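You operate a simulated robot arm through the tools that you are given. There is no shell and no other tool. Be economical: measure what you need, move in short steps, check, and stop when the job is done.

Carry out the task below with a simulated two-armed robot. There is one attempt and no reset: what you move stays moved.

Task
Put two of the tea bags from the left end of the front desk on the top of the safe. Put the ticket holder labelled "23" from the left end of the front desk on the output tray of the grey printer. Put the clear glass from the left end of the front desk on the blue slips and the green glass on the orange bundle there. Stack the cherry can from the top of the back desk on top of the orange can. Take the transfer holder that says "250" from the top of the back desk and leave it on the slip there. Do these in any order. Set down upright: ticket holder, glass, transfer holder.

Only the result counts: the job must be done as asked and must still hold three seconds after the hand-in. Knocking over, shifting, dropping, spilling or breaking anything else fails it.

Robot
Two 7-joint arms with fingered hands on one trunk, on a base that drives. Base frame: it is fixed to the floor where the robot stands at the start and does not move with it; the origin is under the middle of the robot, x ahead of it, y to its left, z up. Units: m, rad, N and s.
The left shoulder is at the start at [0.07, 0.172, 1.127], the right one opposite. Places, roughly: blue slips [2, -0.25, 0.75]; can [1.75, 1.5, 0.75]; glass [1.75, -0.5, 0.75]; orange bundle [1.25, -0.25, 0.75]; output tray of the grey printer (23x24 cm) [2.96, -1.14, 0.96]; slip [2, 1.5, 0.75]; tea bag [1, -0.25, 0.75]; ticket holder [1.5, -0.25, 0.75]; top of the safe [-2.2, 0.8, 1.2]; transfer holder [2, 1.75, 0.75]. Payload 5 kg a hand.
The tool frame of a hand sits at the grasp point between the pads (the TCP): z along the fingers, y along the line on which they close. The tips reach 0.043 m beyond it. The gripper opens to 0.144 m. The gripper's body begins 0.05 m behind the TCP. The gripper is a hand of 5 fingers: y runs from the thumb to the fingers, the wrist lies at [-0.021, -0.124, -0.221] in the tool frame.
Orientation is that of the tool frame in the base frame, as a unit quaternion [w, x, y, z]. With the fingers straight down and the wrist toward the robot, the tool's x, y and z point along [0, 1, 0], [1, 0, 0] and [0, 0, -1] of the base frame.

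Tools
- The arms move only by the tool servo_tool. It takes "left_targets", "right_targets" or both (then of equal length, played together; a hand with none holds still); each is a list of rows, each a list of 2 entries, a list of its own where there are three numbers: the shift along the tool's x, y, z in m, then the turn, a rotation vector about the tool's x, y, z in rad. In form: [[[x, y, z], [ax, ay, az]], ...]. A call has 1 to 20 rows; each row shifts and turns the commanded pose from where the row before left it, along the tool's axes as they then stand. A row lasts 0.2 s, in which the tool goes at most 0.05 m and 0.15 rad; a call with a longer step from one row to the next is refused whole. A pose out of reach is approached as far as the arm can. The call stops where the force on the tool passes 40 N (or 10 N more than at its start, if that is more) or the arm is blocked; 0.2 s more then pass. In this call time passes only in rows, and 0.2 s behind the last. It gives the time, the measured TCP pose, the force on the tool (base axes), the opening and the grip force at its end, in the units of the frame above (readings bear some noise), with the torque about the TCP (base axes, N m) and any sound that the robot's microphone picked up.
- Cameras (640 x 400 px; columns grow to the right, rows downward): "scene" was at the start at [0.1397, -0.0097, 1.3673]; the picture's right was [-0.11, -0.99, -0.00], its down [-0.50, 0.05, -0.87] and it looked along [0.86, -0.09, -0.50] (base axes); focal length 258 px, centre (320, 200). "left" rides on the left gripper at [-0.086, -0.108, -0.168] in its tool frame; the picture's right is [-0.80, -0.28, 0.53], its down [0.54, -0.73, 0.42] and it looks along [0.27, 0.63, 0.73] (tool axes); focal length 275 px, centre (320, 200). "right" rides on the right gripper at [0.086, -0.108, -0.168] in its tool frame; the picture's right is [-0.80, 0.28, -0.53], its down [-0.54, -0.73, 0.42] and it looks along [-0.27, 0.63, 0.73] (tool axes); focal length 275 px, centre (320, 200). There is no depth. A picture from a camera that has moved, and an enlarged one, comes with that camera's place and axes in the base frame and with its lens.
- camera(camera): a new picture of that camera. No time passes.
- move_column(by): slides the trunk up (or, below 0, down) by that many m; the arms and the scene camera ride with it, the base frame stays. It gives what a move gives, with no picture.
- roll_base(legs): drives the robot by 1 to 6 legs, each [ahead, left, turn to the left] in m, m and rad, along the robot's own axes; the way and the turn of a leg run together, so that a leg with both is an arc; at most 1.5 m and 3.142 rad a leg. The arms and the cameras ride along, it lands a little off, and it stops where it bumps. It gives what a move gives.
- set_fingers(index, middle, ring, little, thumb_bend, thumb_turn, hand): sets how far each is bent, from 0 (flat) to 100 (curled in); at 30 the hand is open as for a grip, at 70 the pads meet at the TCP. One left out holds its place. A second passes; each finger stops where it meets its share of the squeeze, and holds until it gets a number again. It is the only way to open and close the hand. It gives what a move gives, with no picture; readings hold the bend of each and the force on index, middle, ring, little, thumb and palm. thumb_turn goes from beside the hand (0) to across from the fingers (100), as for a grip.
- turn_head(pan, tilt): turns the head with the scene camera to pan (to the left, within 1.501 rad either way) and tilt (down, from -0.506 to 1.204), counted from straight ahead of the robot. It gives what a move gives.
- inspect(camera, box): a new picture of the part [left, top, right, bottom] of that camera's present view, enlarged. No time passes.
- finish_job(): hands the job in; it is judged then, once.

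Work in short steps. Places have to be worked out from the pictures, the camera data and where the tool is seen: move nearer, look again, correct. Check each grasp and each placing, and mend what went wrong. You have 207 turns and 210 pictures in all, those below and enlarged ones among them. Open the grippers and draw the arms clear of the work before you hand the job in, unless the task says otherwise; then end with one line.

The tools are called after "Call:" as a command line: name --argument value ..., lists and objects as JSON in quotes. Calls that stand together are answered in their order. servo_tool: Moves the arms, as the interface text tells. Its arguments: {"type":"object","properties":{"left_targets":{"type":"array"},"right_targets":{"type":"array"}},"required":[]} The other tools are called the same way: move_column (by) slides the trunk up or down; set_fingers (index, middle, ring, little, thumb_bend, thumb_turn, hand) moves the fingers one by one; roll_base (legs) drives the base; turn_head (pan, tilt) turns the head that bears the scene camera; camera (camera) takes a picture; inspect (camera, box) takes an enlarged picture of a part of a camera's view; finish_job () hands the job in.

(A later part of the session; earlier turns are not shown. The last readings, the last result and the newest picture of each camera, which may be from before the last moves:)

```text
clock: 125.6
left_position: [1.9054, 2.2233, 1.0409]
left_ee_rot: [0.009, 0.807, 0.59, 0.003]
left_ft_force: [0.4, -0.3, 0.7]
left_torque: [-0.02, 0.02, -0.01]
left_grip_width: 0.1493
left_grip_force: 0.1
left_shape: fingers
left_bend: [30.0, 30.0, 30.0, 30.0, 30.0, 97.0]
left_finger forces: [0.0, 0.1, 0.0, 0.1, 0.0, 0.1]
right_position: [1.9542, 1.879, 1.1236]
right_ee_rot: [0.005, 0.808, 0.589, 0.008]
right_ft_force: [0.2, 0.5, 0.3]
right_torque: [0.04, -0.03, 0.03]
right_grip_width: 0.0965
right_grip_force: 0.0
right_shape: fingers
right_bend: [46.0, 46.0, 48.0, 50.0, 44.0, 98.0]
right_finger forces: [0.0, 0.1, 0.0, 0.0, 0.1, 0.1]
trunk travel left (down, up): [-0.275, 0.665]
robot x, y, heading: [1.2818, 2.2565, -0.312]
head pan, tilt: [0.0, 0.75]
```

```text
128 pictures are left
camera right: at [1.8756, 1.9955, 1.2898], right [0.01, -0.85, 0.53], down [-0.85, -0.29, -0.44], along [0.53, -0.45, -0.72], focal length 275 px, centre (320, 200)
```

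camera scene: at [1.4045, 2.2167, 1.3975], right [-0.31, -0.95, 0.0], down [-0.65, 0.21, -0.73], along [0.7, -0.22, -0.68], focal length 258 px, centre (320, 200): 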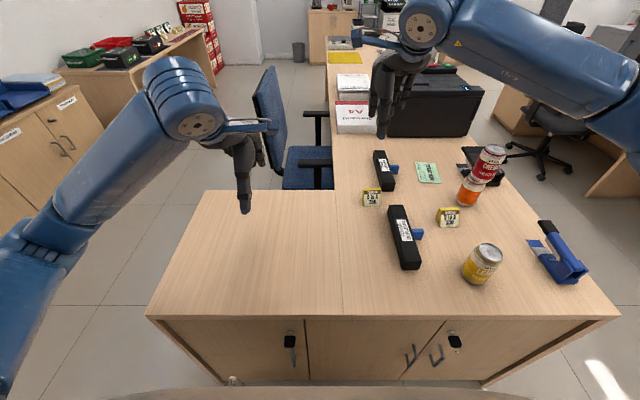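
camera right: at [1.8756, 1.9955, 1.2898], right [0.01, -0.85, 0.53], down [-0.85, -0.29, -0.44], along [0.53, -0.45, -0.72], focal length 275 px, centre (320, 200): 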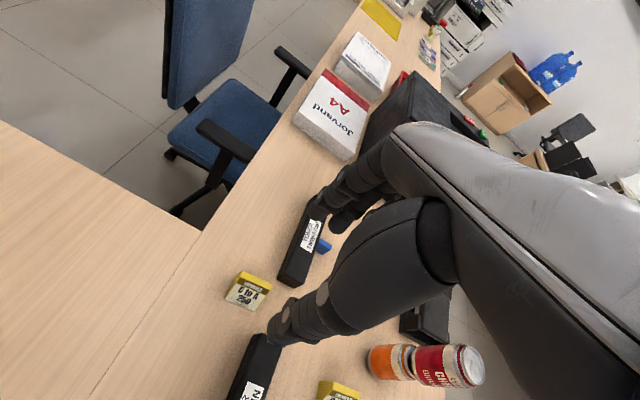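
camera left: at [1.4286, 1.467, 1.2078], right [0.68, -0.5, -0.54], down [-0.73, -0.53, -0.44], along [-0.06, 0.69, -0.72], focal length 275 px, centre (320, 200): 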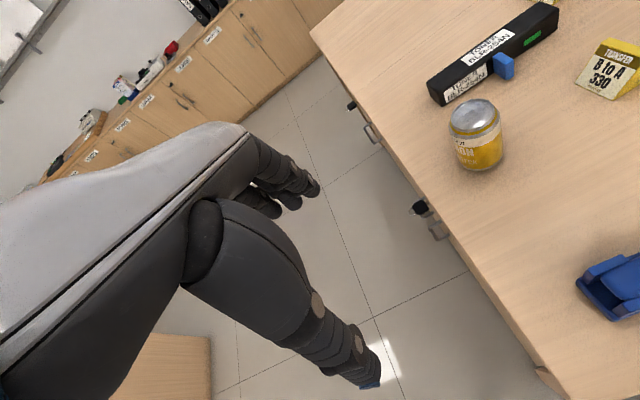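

Holder ≈[2.001,1.831]; the second toner's end is close on its right-back side, so I'll curl ring and little fingers away and bias the hand 1 cm left. Position above and tilt.

Call:
set_fingers --hand "right" --index 42 --middle 42 --ring 100 --little 100 --thumb_bend 42

Call:
servo_tool --right_targets '[[[-0.01, 0.03, 0], [0, 0, 0]], [[-0.011, 0.029, 0], [0, 0, 0]], [[0, 0, 0.045], [0, 0, 0]], [[0, 0, 0.045], [0, 0, 0]], [[0, 0, 0.045], [0, 0, 0]], [[0, 0, 0.045], [0, 0, 0]], [[0, 0, 0], [0.09, 0, 0]], [[0, 0, 0], [0.09, 0, 0]]]'

Call:
camera --camera "right"

Call:
inspect --camera "scene" --box '[320, 120, 520, 260]'

```text
clock: 126.6
left_position: [1.9045, 2.2238, 1.0398]
left_ee_rot: [0.009, 0.807, 0.59, 0.003]
left_ft_force: [-0.1, -1.8, 0.3]
left_torque: [0.03, -0.01, -0.01]
left_grip_width: 0.1493
left_grip_force: 0.0
left_shape: fingers
left_bend: [30.0, 30.0, 30.0, 30.0, 30.0, 97.0]
left_finger forces: [0.0, 0.0, 0.0, 0.0, 0.1, 0.0]
right_position: [1.9562, 1.8795, 1.1238]
right_ee_rot: [0.005, 0.809, 0.587, 0.008]
right_ft_force: [0.1, 0.1, 0.6]
right_torque: [-0.02, 0.0, 0.01]
right_grip_width: 0.1067
right_grip_force: 0.2
right_shape: fingers
right_bend: [42.0, 42.0, 100.0, 100.0, 42.0, 98.0]
right_finger forces: [0.0, 0.1, 0.0, 0.0, 0.1, 0.1]
trunk travel left (down, up): [-0.275, 0.665]
robot x, y, heading: [1.2826, 2.2547, -0.312]
head pan, tilt: [0.0, 0.75]
```

```text
clock: 128.4
left_position: [1.9056, 2.2238, 1.0397]
left_ee_rot: [0.008, 0.807, 0.59, 0.004]
left_ft_force: [0.2, -1.1, 0.0]
left_torque: [-0.04, 0.0, -0.03]
left_grip_width: 0.1494
left_grip_force: 0.0
left_shape: fingers
left_bend: [30.0, 30.0, 30.0, 30.0, 30.0, 97.0]
left_finger forces: [0.0, 0.0, 0.1, 0.0, 0.0, 0.1]
right_position: [2.0078, 1.8416, 0.9444]
right_ee_rot: [-0.068, 0.806, 0.586, -0.045]
right_ft_force: [1.1, -0.3, 0.3]
right_torque: [0.02, 0.05, 0.02]
right_grip_width: 0.1073
right_grip_force: 0.0
right_shape: fingers
right_bend: [42.0, 42.0, 100.0, 100.0, 42.0, 98.0]
right_finger forces: [0.0, 0.0, 0.0, 0.1, 0.0, 0.0]
trunk travel left (down, up): [-0.275, 0.665]
robot x, y, heading: [1.2779, 2.2601, -0.311]
head pan, tilt: [0.0, 0.75]
```

```text
127 pictures are left
camera right: at [1.959, 1.9478, 1.1279], right [0.1, -0.87, 0.48], down [-0.91, -0.27, -0.3], along [0.39, -0.4, -0.83], focal length 275 px, centre (320, 200)
```

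right: 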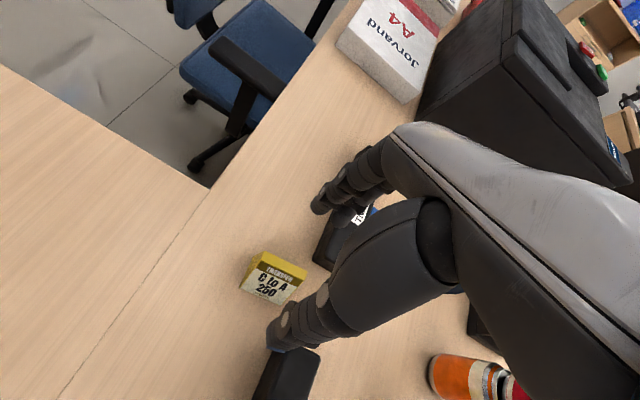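

```text
2.86 times, centred on (420, 190) of scene
camera zoom: at [1.4052, 2.2168, 1.3974], right [-0.31, -0.95, 0.0], down [-0.65, 0.21, -0.73], along [0.7, -0.22, -0.68], focal length 736 px, centre (34, 229)
```

zoom: 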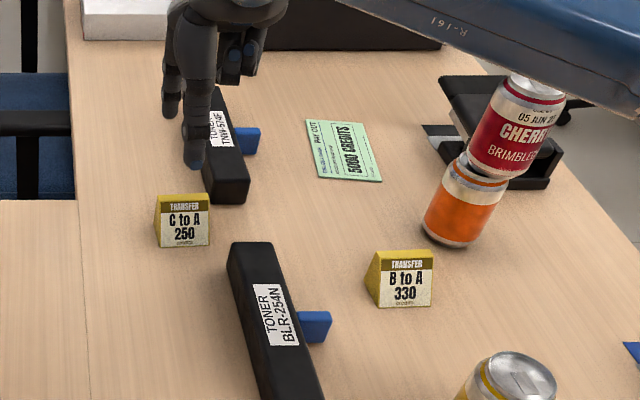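

The hand is 1.5 cm left of the holder's centre; shift right 6 mm and lower 0.10 vertically, then look.

Call:
servo_tool --right_targets '[[[-0.006, 0.006, 0.0328], [0, 0, 0]], [[0, 0.006, 0.0328], [0, 0, 0]], [[0, 0.006, 0.0328], [0, 0, 0]]]'

Call:
camera --camera "right"

Call:
inspect --camera "scene" --box '[330, 120, 450, 240]'

```text
clock: 129.2
left_position: [1.9069, 2.223, 1.0414]
left_ee_rot: [0.007, 0.807, 0.59, 0.003]
left_ft_force: [-0.6, -0.9, 0.5]
left_torque: [0.01, -0.01, -0.02]
left_grip_width: 0.1496
left_grip_force: 0.0
left_shape: fingers
left_bend: [30.0, 30.0, 30.0, 30.0, 30.0, 97.0]
left_finger forces: [0.0, 0.0, 0.0, 0.1, 0.0, 0.1]
right_position: [2.0079, 1.8366, 0.8449]
right_ee_rot: [-0.067, 0.806, 0.586, -0.045]
right_ft_force: [0.7, -0.2, 0.4]
right_torque: [-0.02, 0.02, 0.03]
right_grip_width: 0.1073
right_grip_force: 0.0
right_shape: fingers
right_bend: [42.0, 42.0, 100.0, 100.0, 42.0, 98.0]
right_finger forces: [0.1, 0.0, 0.0, 0.1, 0.1, 0.0]
trunk travel left (down, up): [-0.275, 0.665]
robot x, y, heading: [1.2827, 2.2574, -0.307]
head pan, tilt: [0.0, 0.75]
```

```text
125 pictures are left
camera right: at [1.9589, 1.9418, 1.0272], right [0.1, -0.87, 0.48], down [-0.91, -0.27, -0.3], along [0.4, -0.4, -0.83], focal length 275 px, centre (320, 200)
```

right: 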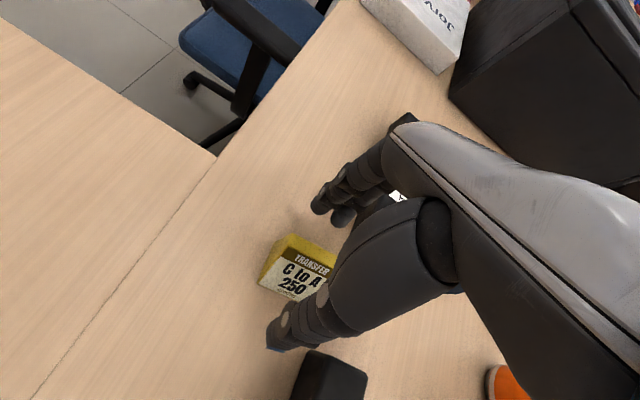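

```text
3.33 times, centred on (390, 180) of scene
camera zoom: at [1.4052, 2.2163, 1.3975], right [-0.31, -0.95, 0.0], down [-0.65, 0.21, -0.73], along [0.7, -0.22, -0.68], focal length 859 px, centre (87, 267)
```

zoom: 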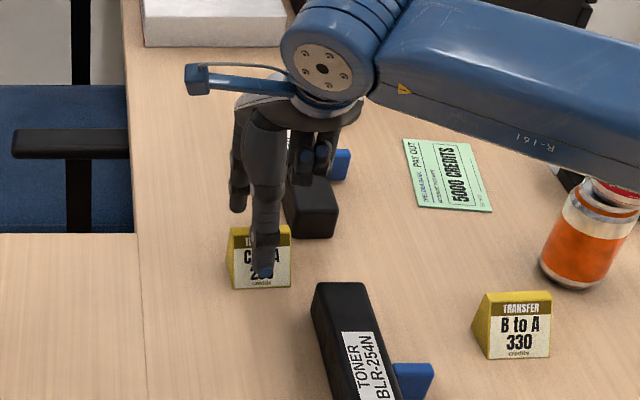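

Thumb is centred on the label, fingers clear of the toner. Lower 0.04 more.

Call:
servo_tool --right_targets '[[[-0.002, 0.0037, 0.02], [0, 0, 0]], [[0, 0.0037, 0.02], [0, 0, 0]]]'

Call:
inspect --camera "right" --box '[220, 140, 440, 380]'

Call:
inspect --camera "scene" --box '[330, 120, 450, 240]'

```text
clock: 129.8
left_position: [1.9061, 2.2237, 1.0412]
left_ee_rot: [0.009, 0.808, 0.59, 0.002]
left_ft_force: [0.3, 0.1, 1.4]
left_torque: [0.0, 0.01, -0.02]
left_grip_width: 0.1494
left_grip_force: 0.1
left_shape: fingers
left_bend: [30.0, 30.0, 30.0, 30.0, 30.0, 97.0]
left_finger forces: [0.0, 0.0, 0.0, 0.0, 0.1, 0.1]
right_position: [2.0098, 1.835, 0.8072]
right_ee_rot: [-0.066, 0.806, 0.587, -0.043]
right_ft_force: [0.6, -1.0, 9.1]
right_torque: [-0.26, -0.43, -0.05]
right_grip_width: 0.1074
right_grip_force: 3.4
right_shape: fingers
right_bend: [42.0, 42.0, 100.0, 100.0, 42.0, 98.0]
right_finger forces: [0.0, 7.7, 0.1, 0.0, 0.0, 0.0]
trunk travel left (down, up): [-0.275, 0.665]
robot x, y, heading: [1.279, 2.2587, -0.315]
head pan, tilt: [0.0, 0.75]
```

```text
1.67 times, centred on (330, 260) of right
camera zoom: at [1.9588, 1.9407, 0.99], right [0.1, -0.87, 0.48], down [-0.91, -0.27, -0.31], along [0.4, -0.4, -0.82], focal length 459 px, centre (303, 100)
```

zoom: 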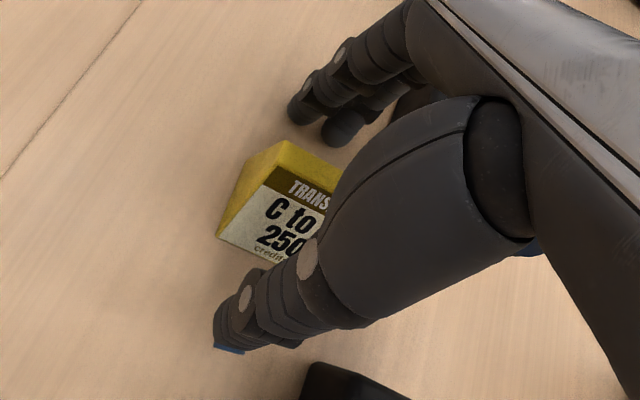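

```text
3.33 times, centred on (390, 180) of scene
camera zoom: at [1.4036, 2.2175, 1.3979], right [-0.31, -0.95, 0.0], down [-0.65, 0.21, -0.73], along [0.7, -0.22, -0.68], focal length 859 px, centre (87, 267)
```

zoom: 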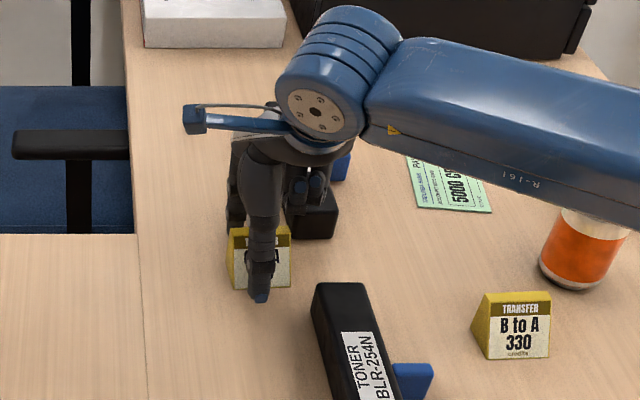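

Middle fingertip touches the desk top; raise 4 mm and close index, middle and thumb.

Call:
servo_tool --right_targets '[[[0, -0.0007, -0.004], [0, 0, 0]]]'

Call:
set_fingers --hand "right" --index 70 --middle 70 --thumb_bend 70

Call:
inspect --camera "right" --box '[220, 140, 440, 380]'

Call:
inspect --camera "scene" --box '[330, 120, 450, 240]'

```text
clock: 130.2
left_position: [1.907, 2.2238, 1.0401]
left_ee_rot: [0.009, 0.808, 0.59, 0.003]
left_ft_force: [0.2, 0.9, -0.2]
left_torque: [-0.01, 0.04, 0.0]
left_grip_width: 0.1495
left_grip_force: 0.0
left_shape: fingers
left_bend: [30.0, 30.0, 30.0, 30.0, 30.0, 97.0]
left_finger forces: [0.0, 0.1, 0.1, 0.1, 0.1, 0.0]
right_position: [2.009, 1.8333, 0.8075]
right_ee_rot: [-0.068, 0.806, 0.587, -0.045]
right_ft_force: [-0.2, -0.2, 1.7]
right_torque: [-0.04, -0.13, 0.02]
right_grip_width: 0.1072
right_grip_force: 1.0
right_shape: fingers
right_bend: [42.0, 42.0, 100.0, 100.0, 42.0, 98.0]
right_finger forces: [0.0, 2.1, 0.1, 0.0, 0.1, 0.0]
trunk travel left (down, up): [-0.275, 0.665]
robot x, y, heading: [1.2787, 2.2549, -0.307]
head pan, tilt: [0.0, 0.75]
```

```text
clock: 131.2
left_position: [1.906, 2.2243, 1.0418]
left_ee_rot: [0.009, 0.807, 0.59, 0.003]
left_ft_force: [0.0, 0.8, -0.2]
left_torque: [0.04, -0.02, 0.0]
left_grip_width: 0.1494
left_grip_force: 0.0
left_shape: fingers
left_bend: [30.0, 30.0, 30.0, 30.0, 30.0, 97.0]
left_finger forces: [0.0, 0.1, 0.1, 0.0, 0.0, 0.1]
right_position: [2.0093, 1.8336, 0.8092]
right_ee_rot: [-0.068, 0.806, 0.586, -0.045]
right_ft_force: [-1.0, -0.4, 1.1]
right_torque: [0.01, 0.03, 0.01]
right_grip_width: 0.0312
right_grip_force: 10.3
right_shape: fingers
right_bend: [65.0, 67.0, 100.0, 100.0, 63.0, 96.0]
right_finger forces: [6.0, 4.2, 0.1, 0.0, 10.1, 0.0]
trunk travel left (down, up): [-0.275, 0.665]
robot x, y, heading: [1.2793, 2.2583, -0.311]
head pan, tilt: [0.0, 0.75]
```

```text
1.67 times, centred on (330, 260) of right
camera zoom: at [1.9589, 1.9402, 0.9916], right [0.1, -0.87, 0.48], down [-0.91, -0.27, -0.3], along [0.4, -0.4, -0.83], focal length 459 px, centre (303, 100)
```

zoom: 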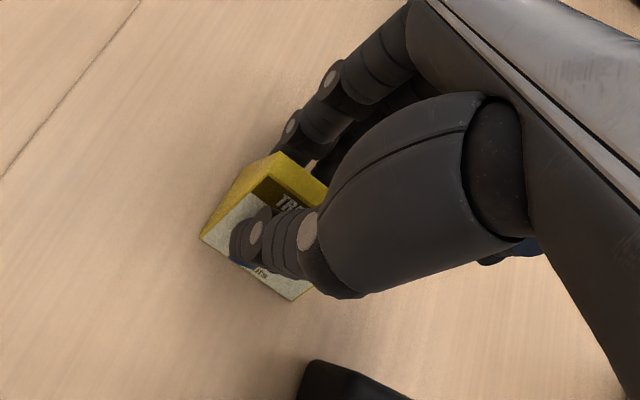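

```text
3.33 times, centred on (390, 180) of scene
camera zoom: at [1.4045, 2.217, 1.3975], right [-0.31, -0.95, 0.0], down [-0.65, 0.21, -0.73], along [0.7, -0.22, -0.68], focal length 859 px, centre (87, 267)
```

zoom: 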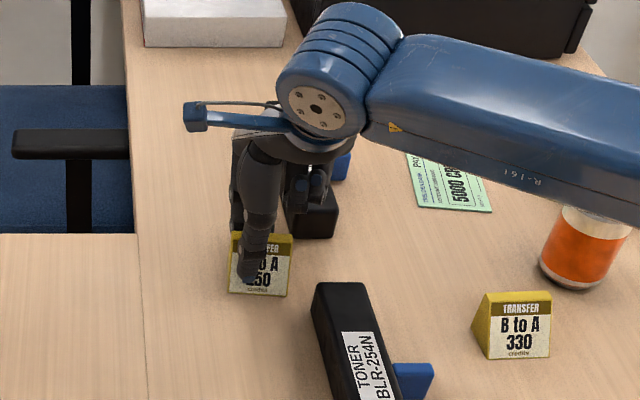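

Gripped with 10 N. Lift 2 cm and check.

Call:
servo_tool --right_targets '[[[0, -0.0018, -0.01], [0, 0, 0]], [[0, -0.0018, -0.01], [0, 0, 0]], [[0, -0.0036, -0.02], [0, 0, 0]]]'

Call:
inspect --camera "right" --box '[220, 140, 440, 380]'

Call:
inspect --camera "scene" --box '[330, 120, 450, 240]'

```text
clock: 132.0
left_position: [1.9049, 2.2247, 1.0401]
left_ee_rot: [0.008, 0.808, 0.589, 0.003]
left_ft_force: [0.2, 0.0, -0.3]
left_torque: [-0.01, -0.03, -0.03]
left_grip_width: 0.1494
left_grip_force: 0.1
left_shape: fingers
left_bend: [30.0, 30.0, 30.0, 30.0, 30.0, 97.0]
left_finger forces: [0.0, 0.1, 0.1, 0.0, 0.0, 0.1]
right_position: [2.0088, 1.8332, 0.85]
right_ee_rot: [-0.068, 0.806, 0.587, -0.045]
right_ft_force: [-0.1, 0.0, -0.7]
right_torque: [-0.01, -0.05, -0.01]
right_grip_width: 0.0309
right_grip_force: 9.6
right_shape: fingers
right_bend: [65.0, 67.0, 100.0, 100.0, 63.0, 96.0]
right_finger forces: [6.2, 4.0, 0.0, 0.1, 9.4, 0.0]
trunk travel left (down, up): [-0.275, 0.665]
robot x, y, heading: [1.2762, 2.2537, -0.312]
head pan, tilt: [0.0, 0.75]
```

```text
1.67 times, centred on (330, 260) of right
camera zoom: at [1.9578, 1.9402, 1.0327], right [0.1, -0.87, 0.48], down [-0.91, -0.27, -0.3], along [0.4, -0.4, -0.82], focal length 459 px, centre (303, 100)
```

zoom: 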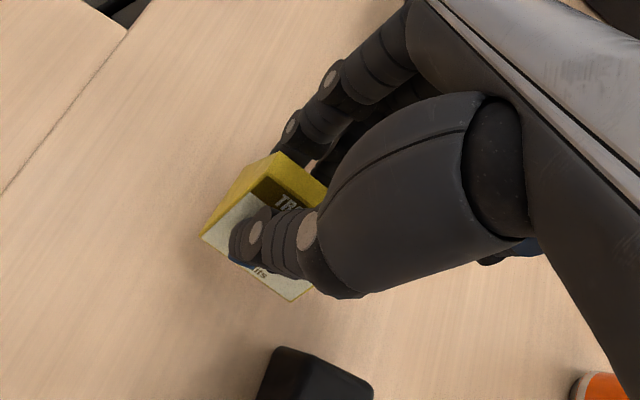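

```text
3.33 times, centred on (390, 180) of scene
camera zoom: at [1.4041, 2.2173, 1.3975], right [-0.31, -0.95, 0.0], down [-0.65, 0.21, -0.73], along [0.7, -0.22, -0.68], focal length 859 px, centre (87, 267)
```

zoom: 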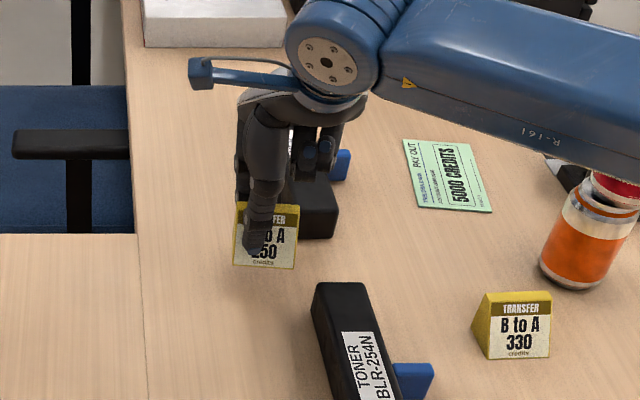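

Held upright. Raise trunk 0.25, then drive round to the corridor side (back, right, turn left, right).

Call:
move_column --by 0.25

Call:
roll_base --legs '[[-0.2, 0.0, 0.0], [0.0, -1.2, 0.0], [0.0, 0.0, 1.575]]'

Call:
roll_base --legs '[[0.0, -1.0, 0.0]]'

Call:
turn_head --pan -0.2 --tilt 0.85

Call:
camera --camera "scene"

```text
clock: 134.6
left_position: [1.906, 2.2237, 1.2909]
left_ee_rot: [0.009, 0.808, 0.59, 0.003]
left_ft_force: [-0.5, 0.4, -0.3]
left_torque: [-0.03, 0.01, 0.0]
left_grip_width: 0.1489
left_grip_force: 0.1
left_shape: fingers
left_bend: [30.0, 30.0, 30.0, 30.0, 30.0, 97.0]
left_finger forces: [0.0, 0.0, 0.1, 0.0, 0.0, 0.0]
right_position: [2.0091, 1.834, 1.0999]
right_ee_rot: [-0.068, 0.806, 0.586, -0.045]
right_ft_force: [0.5, 0.4, -1.4]
right_torque: [0.01, -0.03, 0.02]
right_grip_width: 0.0312
right_grip_force: 9.7
right_shape: fingers
right_bend: [65.0, 67.0, 100.0, 100.0, 63.0, 96.0]
right_finger forces: [6.2, 4.0, 0.0, 0.0, 9.3, 0.0]
trunk travel left (down, up): [-0.525, 0.415]
robot x, y, heading: [1.2774, 2.2577, -0.309]
head pan, tilt: [0.0, 0.75]
```

```text
clock: 145.8
left_position: [0.7384, 1.7986, 1.2918]
left_ee_rot: [0.003, 0.143, 0.99, 0.008]
left_ft_force: [-0.2, -0.5, -0.4]
left_torque: [-0.01, 0.0, 0.01]
left_grip_width: 0.1491
left_grip_force: 0.2
left_shape: fingers
left_bend: [30.0, 30.0, 30.0, 30.0, 30.0, 97.0]
left_finger forces: [0.0, 0.0, 0.1, 0.1, 0.1, 0.1]
right_position: [1.1271, 1.9097, 1.0992]
right_ee_rot: [-0.016, 0.144, 0.986, -0.079]
right_ft_force: [-0.3, -1.1, -1.1]
right_torque: [0.0, 0.04, -0.01]
right_grip_width: 0.0304
right_grip_force: 9.4
right_shape: fingers
right_bend: [65.0, 67.0, 100.0, 100.0, 63.0, 96.0]
right_finger forces: [6.0, 3.8, 0.0, 0.0, 8.7, 0.0]
trunk travel left (down, up): [-0.525, 0.415]
robot x, y, heading: [0.7226, 1.1683, 1.28]
head pan, tilt: [0.0, 0.75]
```

```text
clock: 151.0
left_position: [1.7039, 1.5105, 1.2907]
left_ee_rot: [0.004, 0.145, 0.989, 0.009]
left_ft_force: [-0.6, -0.6, -0.6]
left_torque: [0.0, -0.02, -0.03]
left_grip_width: 0.1495
left_grip_force: 0.1
left_shape: fingers
left_bend: [30.0, 30.0, 30.0, 30.0, 30.0, 97.0]
left_finger forces: [0.1, 0.1, 0.1, 0.0, 0.1, 0.1]
right_position: [2.0904, 1.6211, 1.0989]
right_ee_rot: [-0.015, 0.146, 0.986, -0.081]
right_ft_force: [0.3, 0.3, -0.7]
right_torque: [0.02, -0.01, 0.03]
right_grip_width: 0.0307
right_grip_force: 9.3
right_shape: fingers
right_bend: [65.0, 67.0, 100.0, 100.0, 63.0, 96.0]
right_finger forces: [5.9, 3.7, 0.1, 0.1, 8.8, 0.0]
trunk travel left (down, up): [-0.525, 0.415]
robot x, y, heading: [1.6843, 0.8822, 1.285]
head pan, tilt: [0.0, 0.75]
```

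```text
clock: 151.7
left_position: [1.7028, 1.5102, 1.2905]
left_ee_rot: [0.003, 0.144, 0.99, 0.009]
left_ft_force: [0.6, -0.1, 0.3]
left_torque: [-0.02, 0.02, -0.02]
left_grip_width: 0.1496
left_grip_force: 0.2
left_shape: fingers
left_bend: [30.0, 30.0, 30.0, 30.0, 30.0, 97.0]
left_finger forces: [0.0, 0.1, 0.0, 0.0, 0.0, 0.1]
right_position: [2.0923, 1.6209, 1.0995]
right_ee_rot: [-0.016, 0.145, 0.986, -0.079]
right_ft_force: [-0.1, -0.1, -1.0]
right_torque: [0.02, -0.03, 0.01]
right_grip_width: 0.0309
right_grip_force: 9.2
right_shape: fingers
right_bend: [65.0, 67.0, 100.0, 100.0, 63.0, 96.0]
right_finger forces: [5.9, 3.8, 0.0, 0.1, 8.7, 0.0]
trunk travel left (down, up): [-0.525, 0.415]
robot x, y, heading: [1.6803, 0.8804, 1.282]
head pan, tilt: [-0.201, 0.85]
```

```text
117 pictures are left
camera scene: at [1.7332, 0.9999, 1.6395], right [0.88, -0.47, 0.0], down [-0.36, -0.66, -0.66], along [0.31, 0.58, -0.75], focal length 258 px, centre (320, 200)
```

scene: 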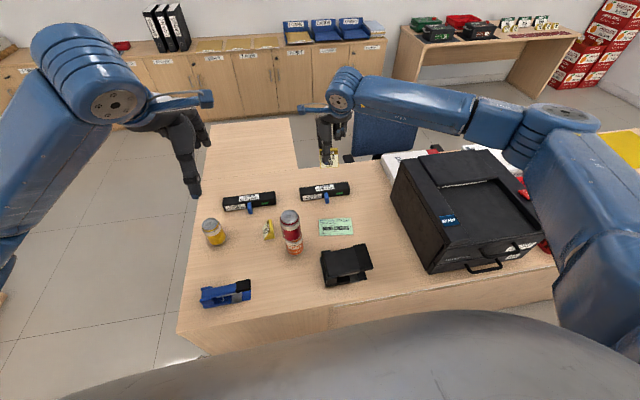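

Slip ≈[2.09,1.524]. Bring the holder back 9 cm, right 2 cm and down 15 cm, keeping the tilt.

Call:
servo_tool --right_targets '[[[-0.0048, -0.0163, 0.041], [0, 0, 0]], [[-0.0048, -0.0163, 0.041], [0, 0, 0]], [[-0.0048, -0.0163, 0.041], [0, 0, 0]], [[-0.0048, -0.0163, 0.041], [0, 0, 0]]]'

Call:
camera --camera "scene"

Call:
inspect --camera "scene" --box '[270, 160, 390, 280]'

Call:
camera --camera "right"

```text
clock: 152.7
left_position: [1.7048, 1.5095, 1.2919]
left_ee_rot: [0.003, 0.145, 0.989, 0.008]
left_ft_force: [-0.4, 0.3, -0.4]
left_torque: [0.01, 0.03, 0.0]
left_grip_width: 0.1494
left_grip_force: 0.0
left_shape: fingers
left_bend: [30.0, 30.0, 30.0, 30.0, 30.0, 97.0]
left_finger forces: [0.1, 0.0, 0.0, 0.0, 0.0, 0.1]
right_position: [2.0836, 1.5283, 0.9486]
right_ee_rot: [-0.016, 0.146, 0.986, -0.079]
right_ft_force: [0.6, 1.5, -0.5]
right_torque: [-0.04, -0.01, 0.01]
right_grip_width: 0.0305
right_grip_force: 10.1
right_shape: fingers
right_bend: [65.0, 67.0, 100.0, 100.0, 63.0, 96.0]
right_finger forces: [5.9, 3.8, 0.0, 0.0, 9.0, 0.1]
trunk travel left (down, up): [-0.525, 0.415]
robot x, y, heading: [1.6845, 0.8847, 1.283]
head pan, tilt: [-0.201, 0.85]
```

```text
116 pictures are left
camera scene: at [1.734, 0.9994, 1.6396], right [0.88, -0.47, 0.0], down [-0.36, -0.66, -0.66], along [0.31, 0.58, -0.75], focal length 258 px, centre (320, 200)
```

scene: 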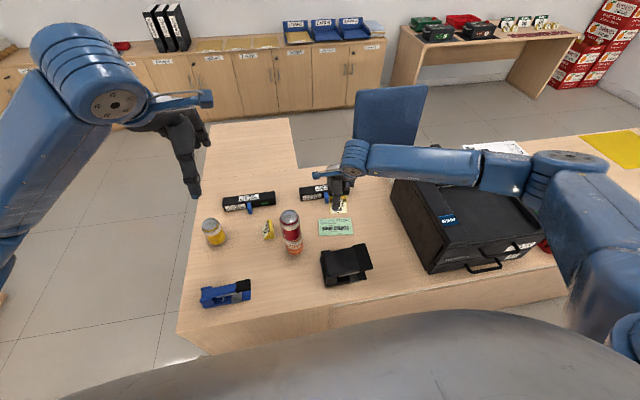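

```text
3.33 times, centred on (330, 220) of scene
camera zoom: at [1.734, 0.9994, 1.6396], right [0.88, -0.47, 0.0], down [-0.36, -0.66, -0.66], along [0.31, 0.58, -0.75], focal length 859 px, centre (287, 133)
```

zoom: 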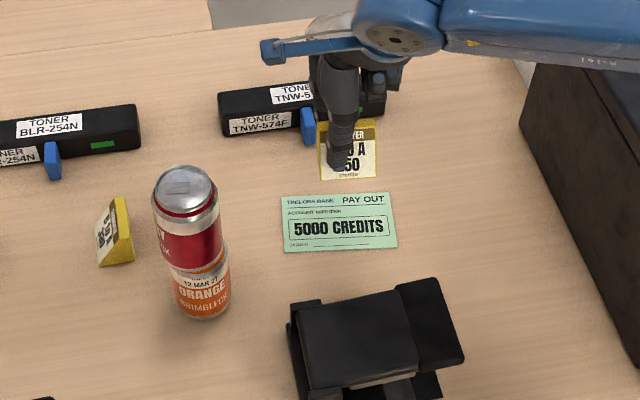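

```text
114 pictures are left
camera right: at [1.9796, 1.4762, 1.1312], right [0.87, 0.12, 0.48], down [0.29, -0.91, -0.31], along [0.39, 0.4, -0.83], focal length 275 px, centre (320, 200)
```

right: 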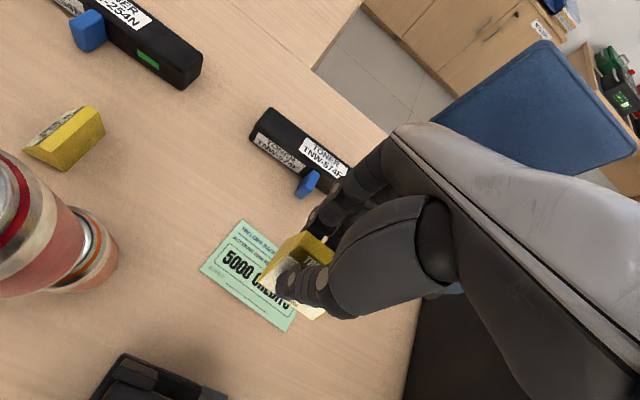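

Elbow is high and clear of the box. Holder must go 2 cm ahead, 0.5 cm right; lower 12.5 cm.

Call:
servo_tool --right_targets '[[[-0.0017, 0.0142, 0.0398], [0, 0, 0]], [[-0.0017, 0.0142, 0.0398], [0, 0, 0]], [[-0.0017, 0.0142, 0.0398], [0, 0, 0]]]'

Call:
inspect --camera "scene" --box '[270, 160, 390, 280]'

Call:
camera --camera "right"

Call:
camera --camera "scene"

```text
clock: 153.5
left_position: [1.7051, 1.5106, 1.2898]
left_ee_rot: [0.004, 0.144, 0.99, 0.007]
left_ft_force: [0.2, 0.6, -0.1]
left_torque: [-0.01, 0.0, 0.0]
left_grip_width: 0.1493
left_grip_force: 0.1
left_shape: fingers
left_bend: [30.0, 30.0, 30.0, 30.0, 30.0, 97.0]
left_finger forces: [0.0, 0.0, 0.1, 0.0, 0.1, 0.0]
right_position: [2.0934, 1.5489, 0.8232]
right_ee_rot: [-0.014, 0.146, 0.986, -0.08]
right_ft_force: [0.6, 1.0, -0.2]
right_torque: [-0.02, 0.01, 0.02]
right_grip_width: 0.0301
right_grip_force: 8.4
right_shape: fingers
right_bend: [65.0, 68.0, 100.0, 100.0, 63.0, 96.0]
right_finger forces: [6.1, 3.8, 0.0, 0.0, 8.7, 0.0]
trunk travel left (down, up): [-0.525, 0.415]
robot x, y, heading: [1.6838, 0.8796, 1.28]
head pan, tilt: [-0.201, 0.85]
```

```text
3.33 times, centred on (330, 220) of scene
camera zoom: at [1.733, 1.0008, 1.6395], right [0.88, -0.47, 0.0], down [-0.36, -0.66, -0.66], along [0.31, 0.58, -0.75], focal length 859 px, centre (287, 133)
```

zoom: 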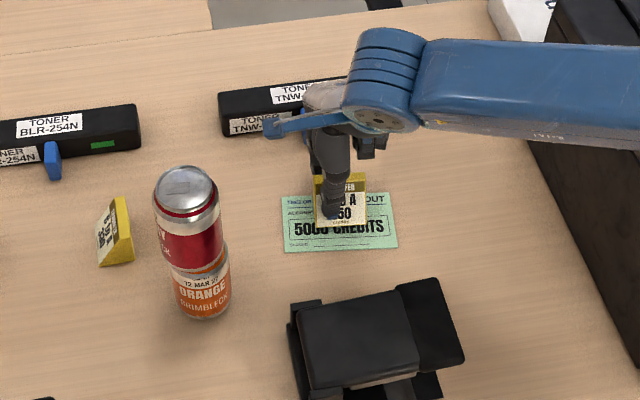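

```text
112 pictures are left
camera right: at [1.9895, 1.4987, 1.0065], right [0.87, 0.12, 0.48], down [0.29, -0.91, -0.3], along [0.4, 0.4, -0.83], focal length 275 px, centre (320, 200)
```

right: 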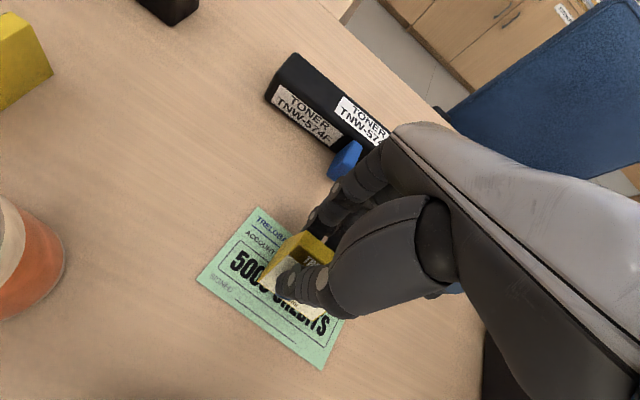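

```text
111 pictures are left
camera scene: at [1.733, 1.0008, 1.6395], right [0.88, -0.47, 0.0], down [-0.36, -0.66, -0.66], along [0.31, 0.58, -0.75], focal length 258 px, centre (320, 200)
```

scene: 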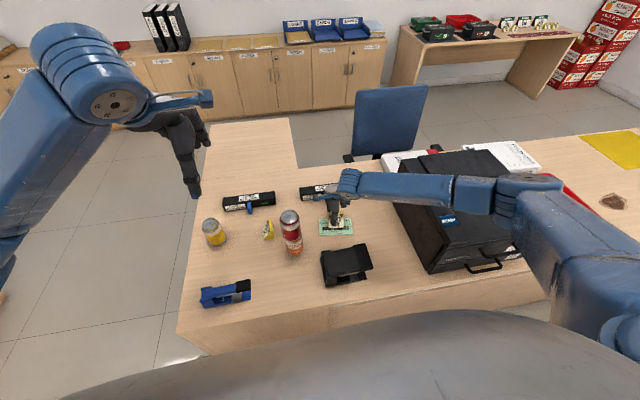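

Over the slip's centre. Lower the last ~13 mm slowly.

Call:
servo_tool --right_targets '[[[0, 0.0007, 0.004], [0, 0, 0]], [[0, 0.0007, 0.004], [0, 0, 0]], [[0, 0.0003, 0.002], [0, 0, 0]]]'

Call:
inspect --camera "right" --box '[190, 190, 390, 380]'

```text
clock: 154.3
left_position: [1.704, 1.5102, 1.2904]
left_ee_rot: [0.005, 0.145, 0.989, 0.008]
left_ft_force: [1.1, 0.0, 0.0]
left_torque: [0.02, 0.0, 0.02]
left_grip_width: 0.1496
left_grip_force: 0.1
left_shape: fingers
left_bend: [30.0, 30.0, 30.0, 30.0, 30.0, 97.0]
left_finger forces: [0.1, 0.1, 0.0, 0.0, 0.1, 0.0]
right_position: [2.0932, 1.5481, 0.8138]
right_ee_rot: [-0.015, 0.145, 0.986, -0.08]
right_ft_force: [-0.3, -0.2, -0.7]
right_torque: [0.03, -0.01, 0.02]
right_grip_width: 0.0302
right_grip_force: 9.5
right_shape: fingers
right_bend: [65.0, 68.0, 100.0, 100.0, 63.0, 96.0]
right_finger forces: [6.0, 3.7, 0.0, 0.0, 8.7, 0.0]
trunk travel left (down, up): [-0.525, 0.415]
robot x, y, heading: [1.6784, 0.8806, 1.279]
head pan, tilt: [-0.201, 0.85]
```

```text
2.11 times, centred on (290, 285) of right
camera zoom: at [1.9888, 1.4974, 0.9967], right [0.87, 0.12, 0.48], down [0.29, -0.91, -0.3], along [0.4, 0.4, -0.83], focal length 580 px, centre (383, 21)
```

zoom: 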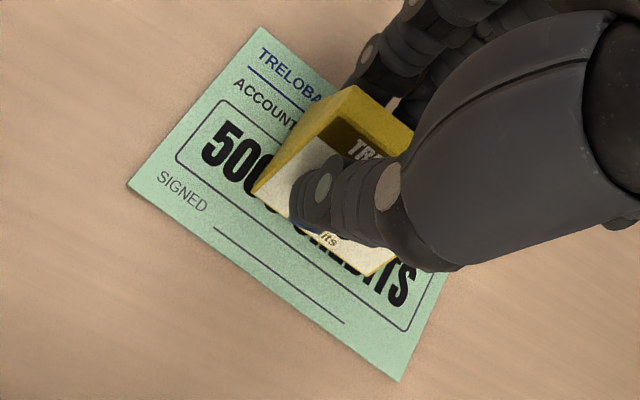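

Still free; continue down in 1.5 mm steps.

Call:
servo_tool --right_targets '[[[0, 0.0002, 0.0015], [0, 0, 0]], [[0, 0.0002, 0.0015], [0, 0, 0]], [[0, 0.0002, 0.0015], [0, 0, 0]]]'

```text
clock: 155.1
left_position: [1.7033, 1.5088, 1.2901]
left_ee_rot: [0.004, 0.144, 0.989, 0.009]
left_ft_force: [0.1, 0.7, 1.1]
left_torque: [-0.04, -0.02, -0.03]
left_grip_width: 0.1497
left_grip_force: 0.1
left_shape: fingers
left_bend: [30.0, 30.0, 30.0, 30.0, 30.0, 97.0]
left_finger forces: [0.0, 0.0, 0.0, 0.1, 0.0, 0.0]
right_position: [2.0947, 1.5494, 0.8095]
right_ee_rot: [-0.015, 0.145, 0.986, -0.079]
right_ft_force: [1.2, 0.9, 5.5]
right_torque: [-0.18, 0.17, 0.04]
right_grip_width: 0.0305
right_grip_force: 12.8
right_shape: fingers
right_bend: [65.0, 67.0, 100.0, 100.0, 64.0, 96.0]
right_finger forces: [6.9, 4.2, 0.0, 0.0, 14.2, 0.0]
trunk travel left (down, up): [-0.525, 0.415]
robot x, y, heading: [1.6809, 0.8868, 1.282]
head pan, tilt: [-0.201, 0.85]
```

Contact. Release slightly first (fingers 60), then check.

Call:
set_fingers --hand "right" --index 59 --middle 60 --thumb_bend 57

Call:
inspect --camera "right" --box '[190, 190, 390, 380]'

```text
clock: 156.1
left_position: [1.7039, 1.5114, 1.2897]
left_ee_rot: [0.004, 0.144, 0.989, 0.008]
left_ft_force: [-0.3, 0.0, 0.2]
left_torque: [0.0, 0.0, 0.04]
left_grip_width: 0.1496
left_grip_force: 0.2
left_shape: fingers
left_bend: [30.0, 30.0, 30.0, 30.0, 30.0, 97.0]
left_finger forces: [0.0, 0.1, 0.1, 0.0, 0.1, 0.0]
right_position: [2.0929, 1.5492, 0.8093]
right_ee_rot: [-0.015, 0.146, 0.986, -0.08]
right_ft_force: [-0.7, -0.3, -0.1]
right_torque: [-0.01, -0.02, -0.01]
right_grip_width: 0.051
right_grip_force: 0.0
right_shape: fingers
right_bend: [59.0, 60.0, 100.0, 100.0, 56.0, 97.0]
right_finger forces: [0.0, 0.0, 0.0, 0.0, 0.0, 0.1]
trunk travel left (down, up): [-0.525, 0.415]
robot x, y, heading: [1.6821, 0.8824, 1.279]
head pan, tilt: [-0.201, 0.85]
```

```text
2.11 times, centred on (290, 285) of right
camera zoom: at [1.989, 1.4974, 0.9917], right [0.87, 0.12, 0.48], down [0.29, -0.91, -0.3], along [0.4, 0.4, -0.83], focal length 580 px, centre (383, 21)
```

zoom: 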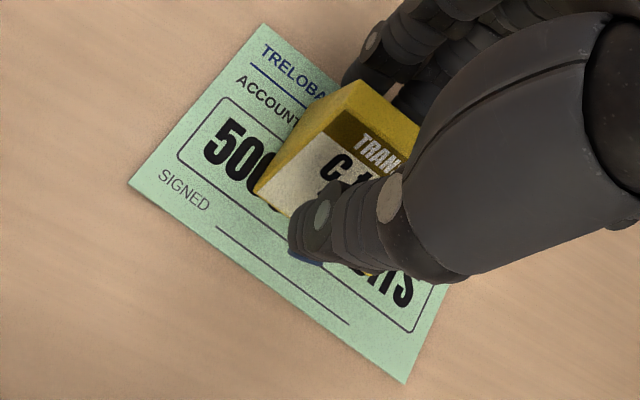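

Released and standing. Rise 5 mm, open wider, then go up.

Call:
servo_tool --right_targets '[[[0, -0.0009, -0.005], [0, 0, 0]]]'

Call:
set_fingers --hand "right" --index 50 --middle 50 --thumb_bend 47

Call:
servo_tool --right_targets '[[[0, -0.0036, -0.02], [0, 0, 0]], [[0, -0.0072, -0.04], [0, 0, 0]], [[0, -0.0072, -0.04], [0, 0, 0]], [[0, -0.0072, -0.04], [0, 0, 0]], [[0, 0, 0], [-0.09, 0, 0]], [[0, 0, -0.04], [-0.09, 0, 0]]]'

Call:
inspect --camera "scene" --box '[230, 160, 430, 300]'

```text
clock: 156.5
left_position: [1.7046, 1.511, 1.2914]
left_ee_rot: [0.004, 0.145, 0.989, 0.009]
left_ft_force: [-0.2, -0.3, 0.0]
left_torque: [-0.01, 0.0, 0.01]
left_grip_width: 0.1494
left_grip_force: 0.2
left_shape: fingers
left_bend: [30.0, 30.0, 30.0, 30.0, 30.0, 97.0]
left_finger forces: [0.0, 0.1, 0.0, 0.1, 0.1, 0.0]
right_position: [2.093, 1.5495, 0.8141]
right_ee_rot: [-0.015, 0.146, 0.986, -0.08]
right_ft_force: [-0.4, 0.3, 0.2]
right_torque: [0.02, 0.01, -0.03]
right_grip_width: 0.0509
right_grip_force: 0.1
right_shape: fingers
right_bend: [59.0, 60.0, 100.0, 100.0, 56.0, 97.0]
right_finger forces: [0.0, 0.0, 0.0, 0.0, 0.0, 0.0]
trunk travel left (down, up): [-0.525, 0.415]
robot x, y, heading: [1.6805, 0.8795, 1.278]
head pan, tilt: [-0.201, 0.85]
```

```text
clock: 157.5
left_position: [1.7036, 1.5108, 1.2908]
left_ee_rot: [0.004, 0.144, 0.989, 0.008]
left_ft_force: [0.1, -0.1, -0.3]
left_torque: [-0.01, 0.04, -0.02]
left_grip_width: 0.1495
left_grip_force: 0.1
left_shape: fingers
left_bend: [30.0, 30.0, 30.0, 30.0, 30.0, 97.0]
left_finger forces: [0.0, 0.0, 0.1, 0.1, 0.1, 0.0]
right_position: [2.0937, 1.5492, 0.8132]
right_ee_rot: [-0.016, 0.146, 0.986, -0.079]
right_ft_force: [0.7, 0.0, -0.4]
right_torque: [-0.03, -0.01, -0.01]
right_grip_width: 0.0835
right_grip_force: 0.1
right_shape: fingers
right_bend: [50.0, 50.0, 100.0, 100.0, 47.0, 97.0]
right_finger forces: [0.0, 0.0, 0.0, 0.0, 0.0, 0.1]
trunk travel left (down, up): [-0.525, 0.415]
robot x, y, heading: [1.6793, 0.8821, 1.28]
head pan, tilt: [-0.201, 0.85]
```

```text
clock: 158.9
left_position: [1.7024, 1.5095, 1.2904]
left_ee_rot: [0.004, 0.144, 0.99, 0.008]
left_ft_force: [0.2, -0.1, 0.3]
left_torque: [0.08, -0.06, 0.01]
left_grip_width: 0.1493
left_grip_force: 0.1
left_shape: fingers
left_bend: [30.0, 30.0, 30.0, 30.0, 30.0, 97.0]
left_finger forces: [0.0, 0.0, 0.0, 0.1, 0.0, 0.0]
right_position: [2.0941, 1.5466, 0.9981]
right_ee_rot: [-0.002, 0.146, 0.989, 0.01]
right_ft_force: [-0.4, 0.2, -0.4]
right_torque: [0.02, -0.03, 0.01]
right_grip_width: 0.0836
right_grip_force: 0.0
right_shape: fingers
right_bend: [50.0, 50.0, 100.0, 100.0, 47.0, 97.0]
right_finger forces: [0.0, 0.1, 0.0, 0.0, 0.0, 0.1]
trunk travel left (down, up): [-0.525, 0.415]
robot x, y, heading: [1.6813, 0.8835, 1.285]
head pan, tilt: [-0.201, 0.85]
```

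```text
2.86 times, centred on (330, 230) of scene
camera zoom: at [1.7324, 0.9984, 1.6396], right [0.88, -0.47, 0.0], down [-0.36, -0.66, -0.66], along [0.31, 0.58, -0.75], focal length 736 px, centre (291, 114)
```

zoom: 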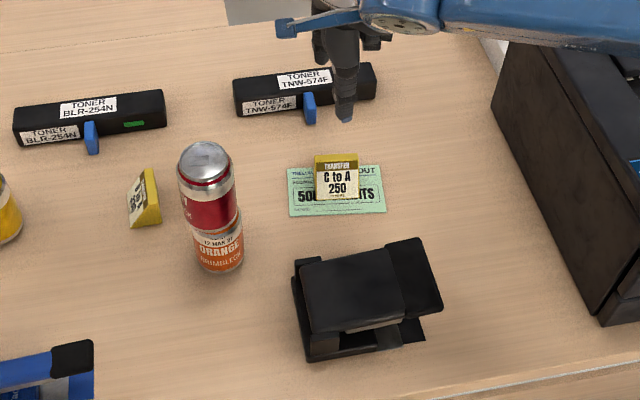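

Transfer holder is upright on the slip. Now raise the trunk and turn 180° (leftwards) to face the front desk from the corridor.

Call:
move_column --by 0.25

Call:
roll_base --legs '[[-0.05, 0.0, 0.0], [0.0, 0.0, 3.14]]'

Call:
turn_head --pan 0.2 --tilt 0.7

Call:
camera --camera "scene"

```text
clock: 161.5
left_position: [1.7035, 1.5113, 1.5404]
left_ee_rot: [0.005, 0.145, 0.989, 0.009]
left_ft_force: [0.3, 0.1, -0.3]
left_torque: [-0.01, -0.03, 0.02]
left_grip_width: 0.1495
left_grip_force: 0.1
left_shape: fingers
left_bend: [30.0, 30.0, 30.0, 30.0, 30.0, 97.0]
left_finger forces: [0.1, 0.0, 0.1, 0.1, 0.0, 0.0]
right_position: [2.0941, 1.5486, 1.2477]
right_ee_rot: [-0.003, 0.145, 0.989, 0.009]
right_ft_force: [0.1, 0.1, -0.8]
right_torque: [-0.03, -0.01, 0.01]
right_grip_width: 0.0836
right_grip_force: 0.1
right_shape: fingers
right_bend: [50.0, 50.0, 100.0, 100.0, 47.0, 97.0]
right_finger forces: [0.0, 0.0, 0.0, 0.0, 0.0, 0.0]
trunk travel left (down, up): [-0.775, 0.165]
robot x, y, heading: [1.6832, 0.8856, 1.278]
head pan, tilt: [-0.201, 0.85]
```

```text
clock: 169.8
left_position: [1.6503, 0.2055, 1.54]
left_ee_rot: [0.009, 0.99, -0.14, -0.003]
left_ft_force: [0.5, 0.7, 0.3]
left_torque: [0.02, 0.0, -0.01]
left_grip_width: 0.1494
left_grip_force: 0.0
left_shape: fingers
left_bend: [30.0, 30.0, 30.0, 30.0, 30.0, 97.0]
left_finger forces: [0.1, 0.0, 0.1, 0.0, 0.1, 0.0]
right_position: [1.2598, 0.1646, 1.2463]
right_ee_rot: [0.009, 0.99, -0.142, 0.003]
right_ft_force: [0.2, -0.3, 0.8]
right_torque: [-0.02, -0.05, -0.02]
right_grip_width: 0.0837
right_grip_force: 0.0
right_shape: fingers
right_bend: [50.0, 50.0, 100.0, 100.0, 47.0, 97.0]
right_finger forces: [0.1, 0.0, 0.0, 0.1, 0.0, 0.0]
trunk travel left (down, up): [-0.775, 0.165]
robot x, y, heading: [1.6697, 0.8358, -1.855]
head pan, tilt: [-0.201, 0.85]
```

```text
clock: 170.7
left_position: [1.6513, 0.2067, 1.54]
left_ee_rot: [0.008, 0.99, -0.14, -0.004]
left_ft_force: [0.4, 0.1, 0.4]
left_torque: [0.03, 0.01, -0.01]
left_grip_width: 0.1492
left_grip_force: 0.0
left_shape: fingers
left_bend: [30.0, 30.0, 30.0, 30.0, 30.0, 97.0]
left_finger forces: [0.0, 0.0, 0.1, 0.1, 0.1, 0.1]
right_position: [1.2613, 0.1652, 1.2459]
right_ee_rot: [0.009, 0.99, -0.142, 0.003]
right_ft_force: [0.6, 0.5, -0.6]
right_torque: [-0.01, -0.01, -0.02]
right_grip_width: 0.0836
right_grip_force: 0.1
right_shape: fingers
right_bend: [50.0, 50.0, 100.0, 100.0, 47.0, 97.0]
right_finger forces: [0.0, 0.0, 0.0, 0.0, 0.0, 0.0]
trunk travel left (down, up): [-0.775, 0.165]
robot x, y, heading: [1.6652, 0.8335, -1.851]
head pan, tilt: [0.201, 0.7]
```

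```text
107 pictures are left
camera scene: at [1.6457, 0.7014, 1.9017], right [-1.0, 0.08, 0.0], down [0.05, 0.64, -0.76], along [-0.06, -0.76, -0.64], focal length 258 px, centre (320, 200)
```

scene: 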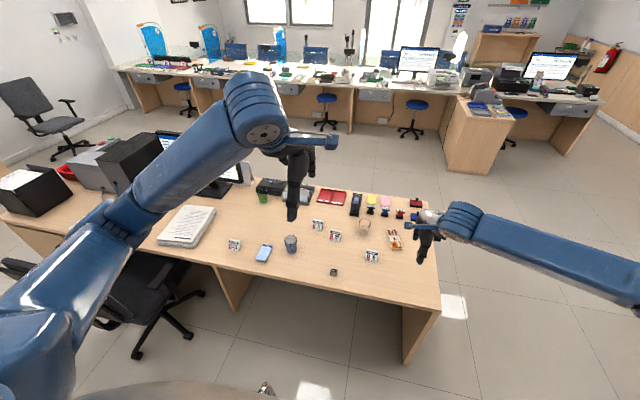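

Great overview. Zoom on the near part of the front desk.

Call:
inspect --camera "scene" --box '[210, 170, 430, 290]'

Call:
inspect --camera "scene" --box '[0, 110, 260, 270]'

Call:
inspect --camera "scene" --box '[220, 230, 320, 280]'

```text
2.91 times, centred on (320, 230) of scene
camera zoom: at [1.6457, 0.7014, 1.9017], right [-1.0, 0.08, 0.0], down [0.05, 0.64, -0.76], along [-0.06, -0.76, -0.64], focal length 750 px, centre (320, 113)
```

zoom: 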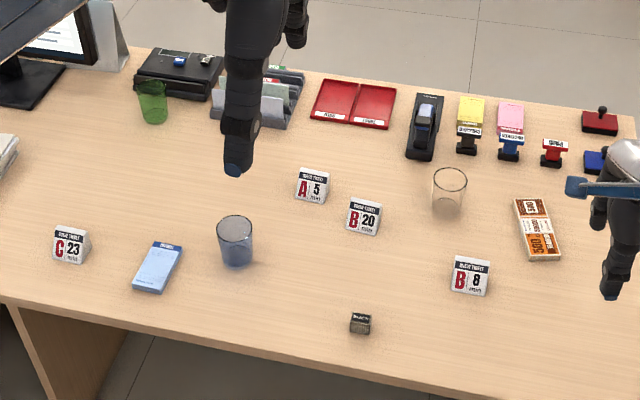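

```text
2.46 times, centred on (130, 190) of scene
camera zoom: at [1.6457, 0.7014, 1.9017], right [-1.0, 0.08, 0.0], down [0.05, 0.64, -0.76], along [-0.06, -0.76, -0.64], focal length 634 px, centre (788, 225)
```

zoom: 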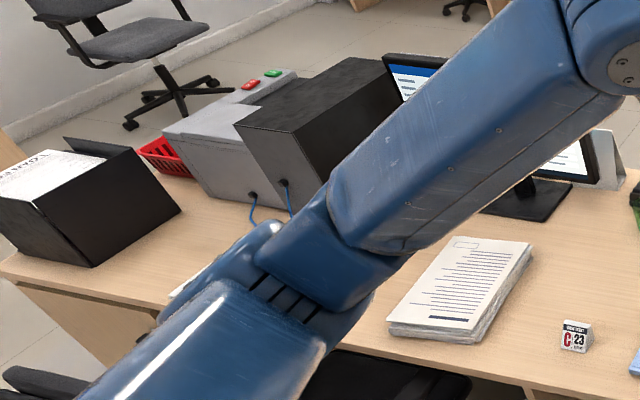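

```text
6.40 times, centred on (270, 255) of scene
camera zoom: at [1.6457, 0.7014, 1.9017], right [-1.0, 0.08, 0.0], down [0.05, 0.64, -0.76], along [-0.06, -0.76, -0.64], focal length 1649 px, centre (640, -152)
```

zoom: 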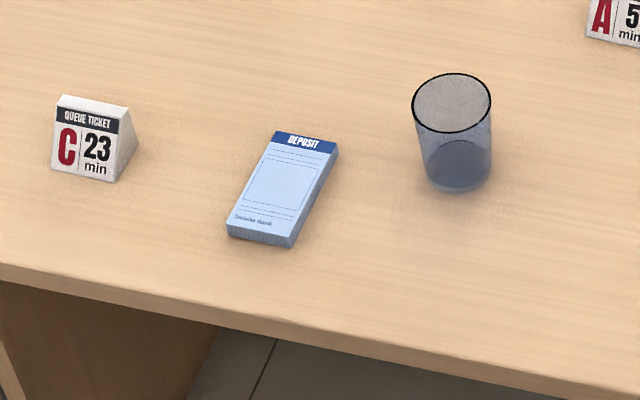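

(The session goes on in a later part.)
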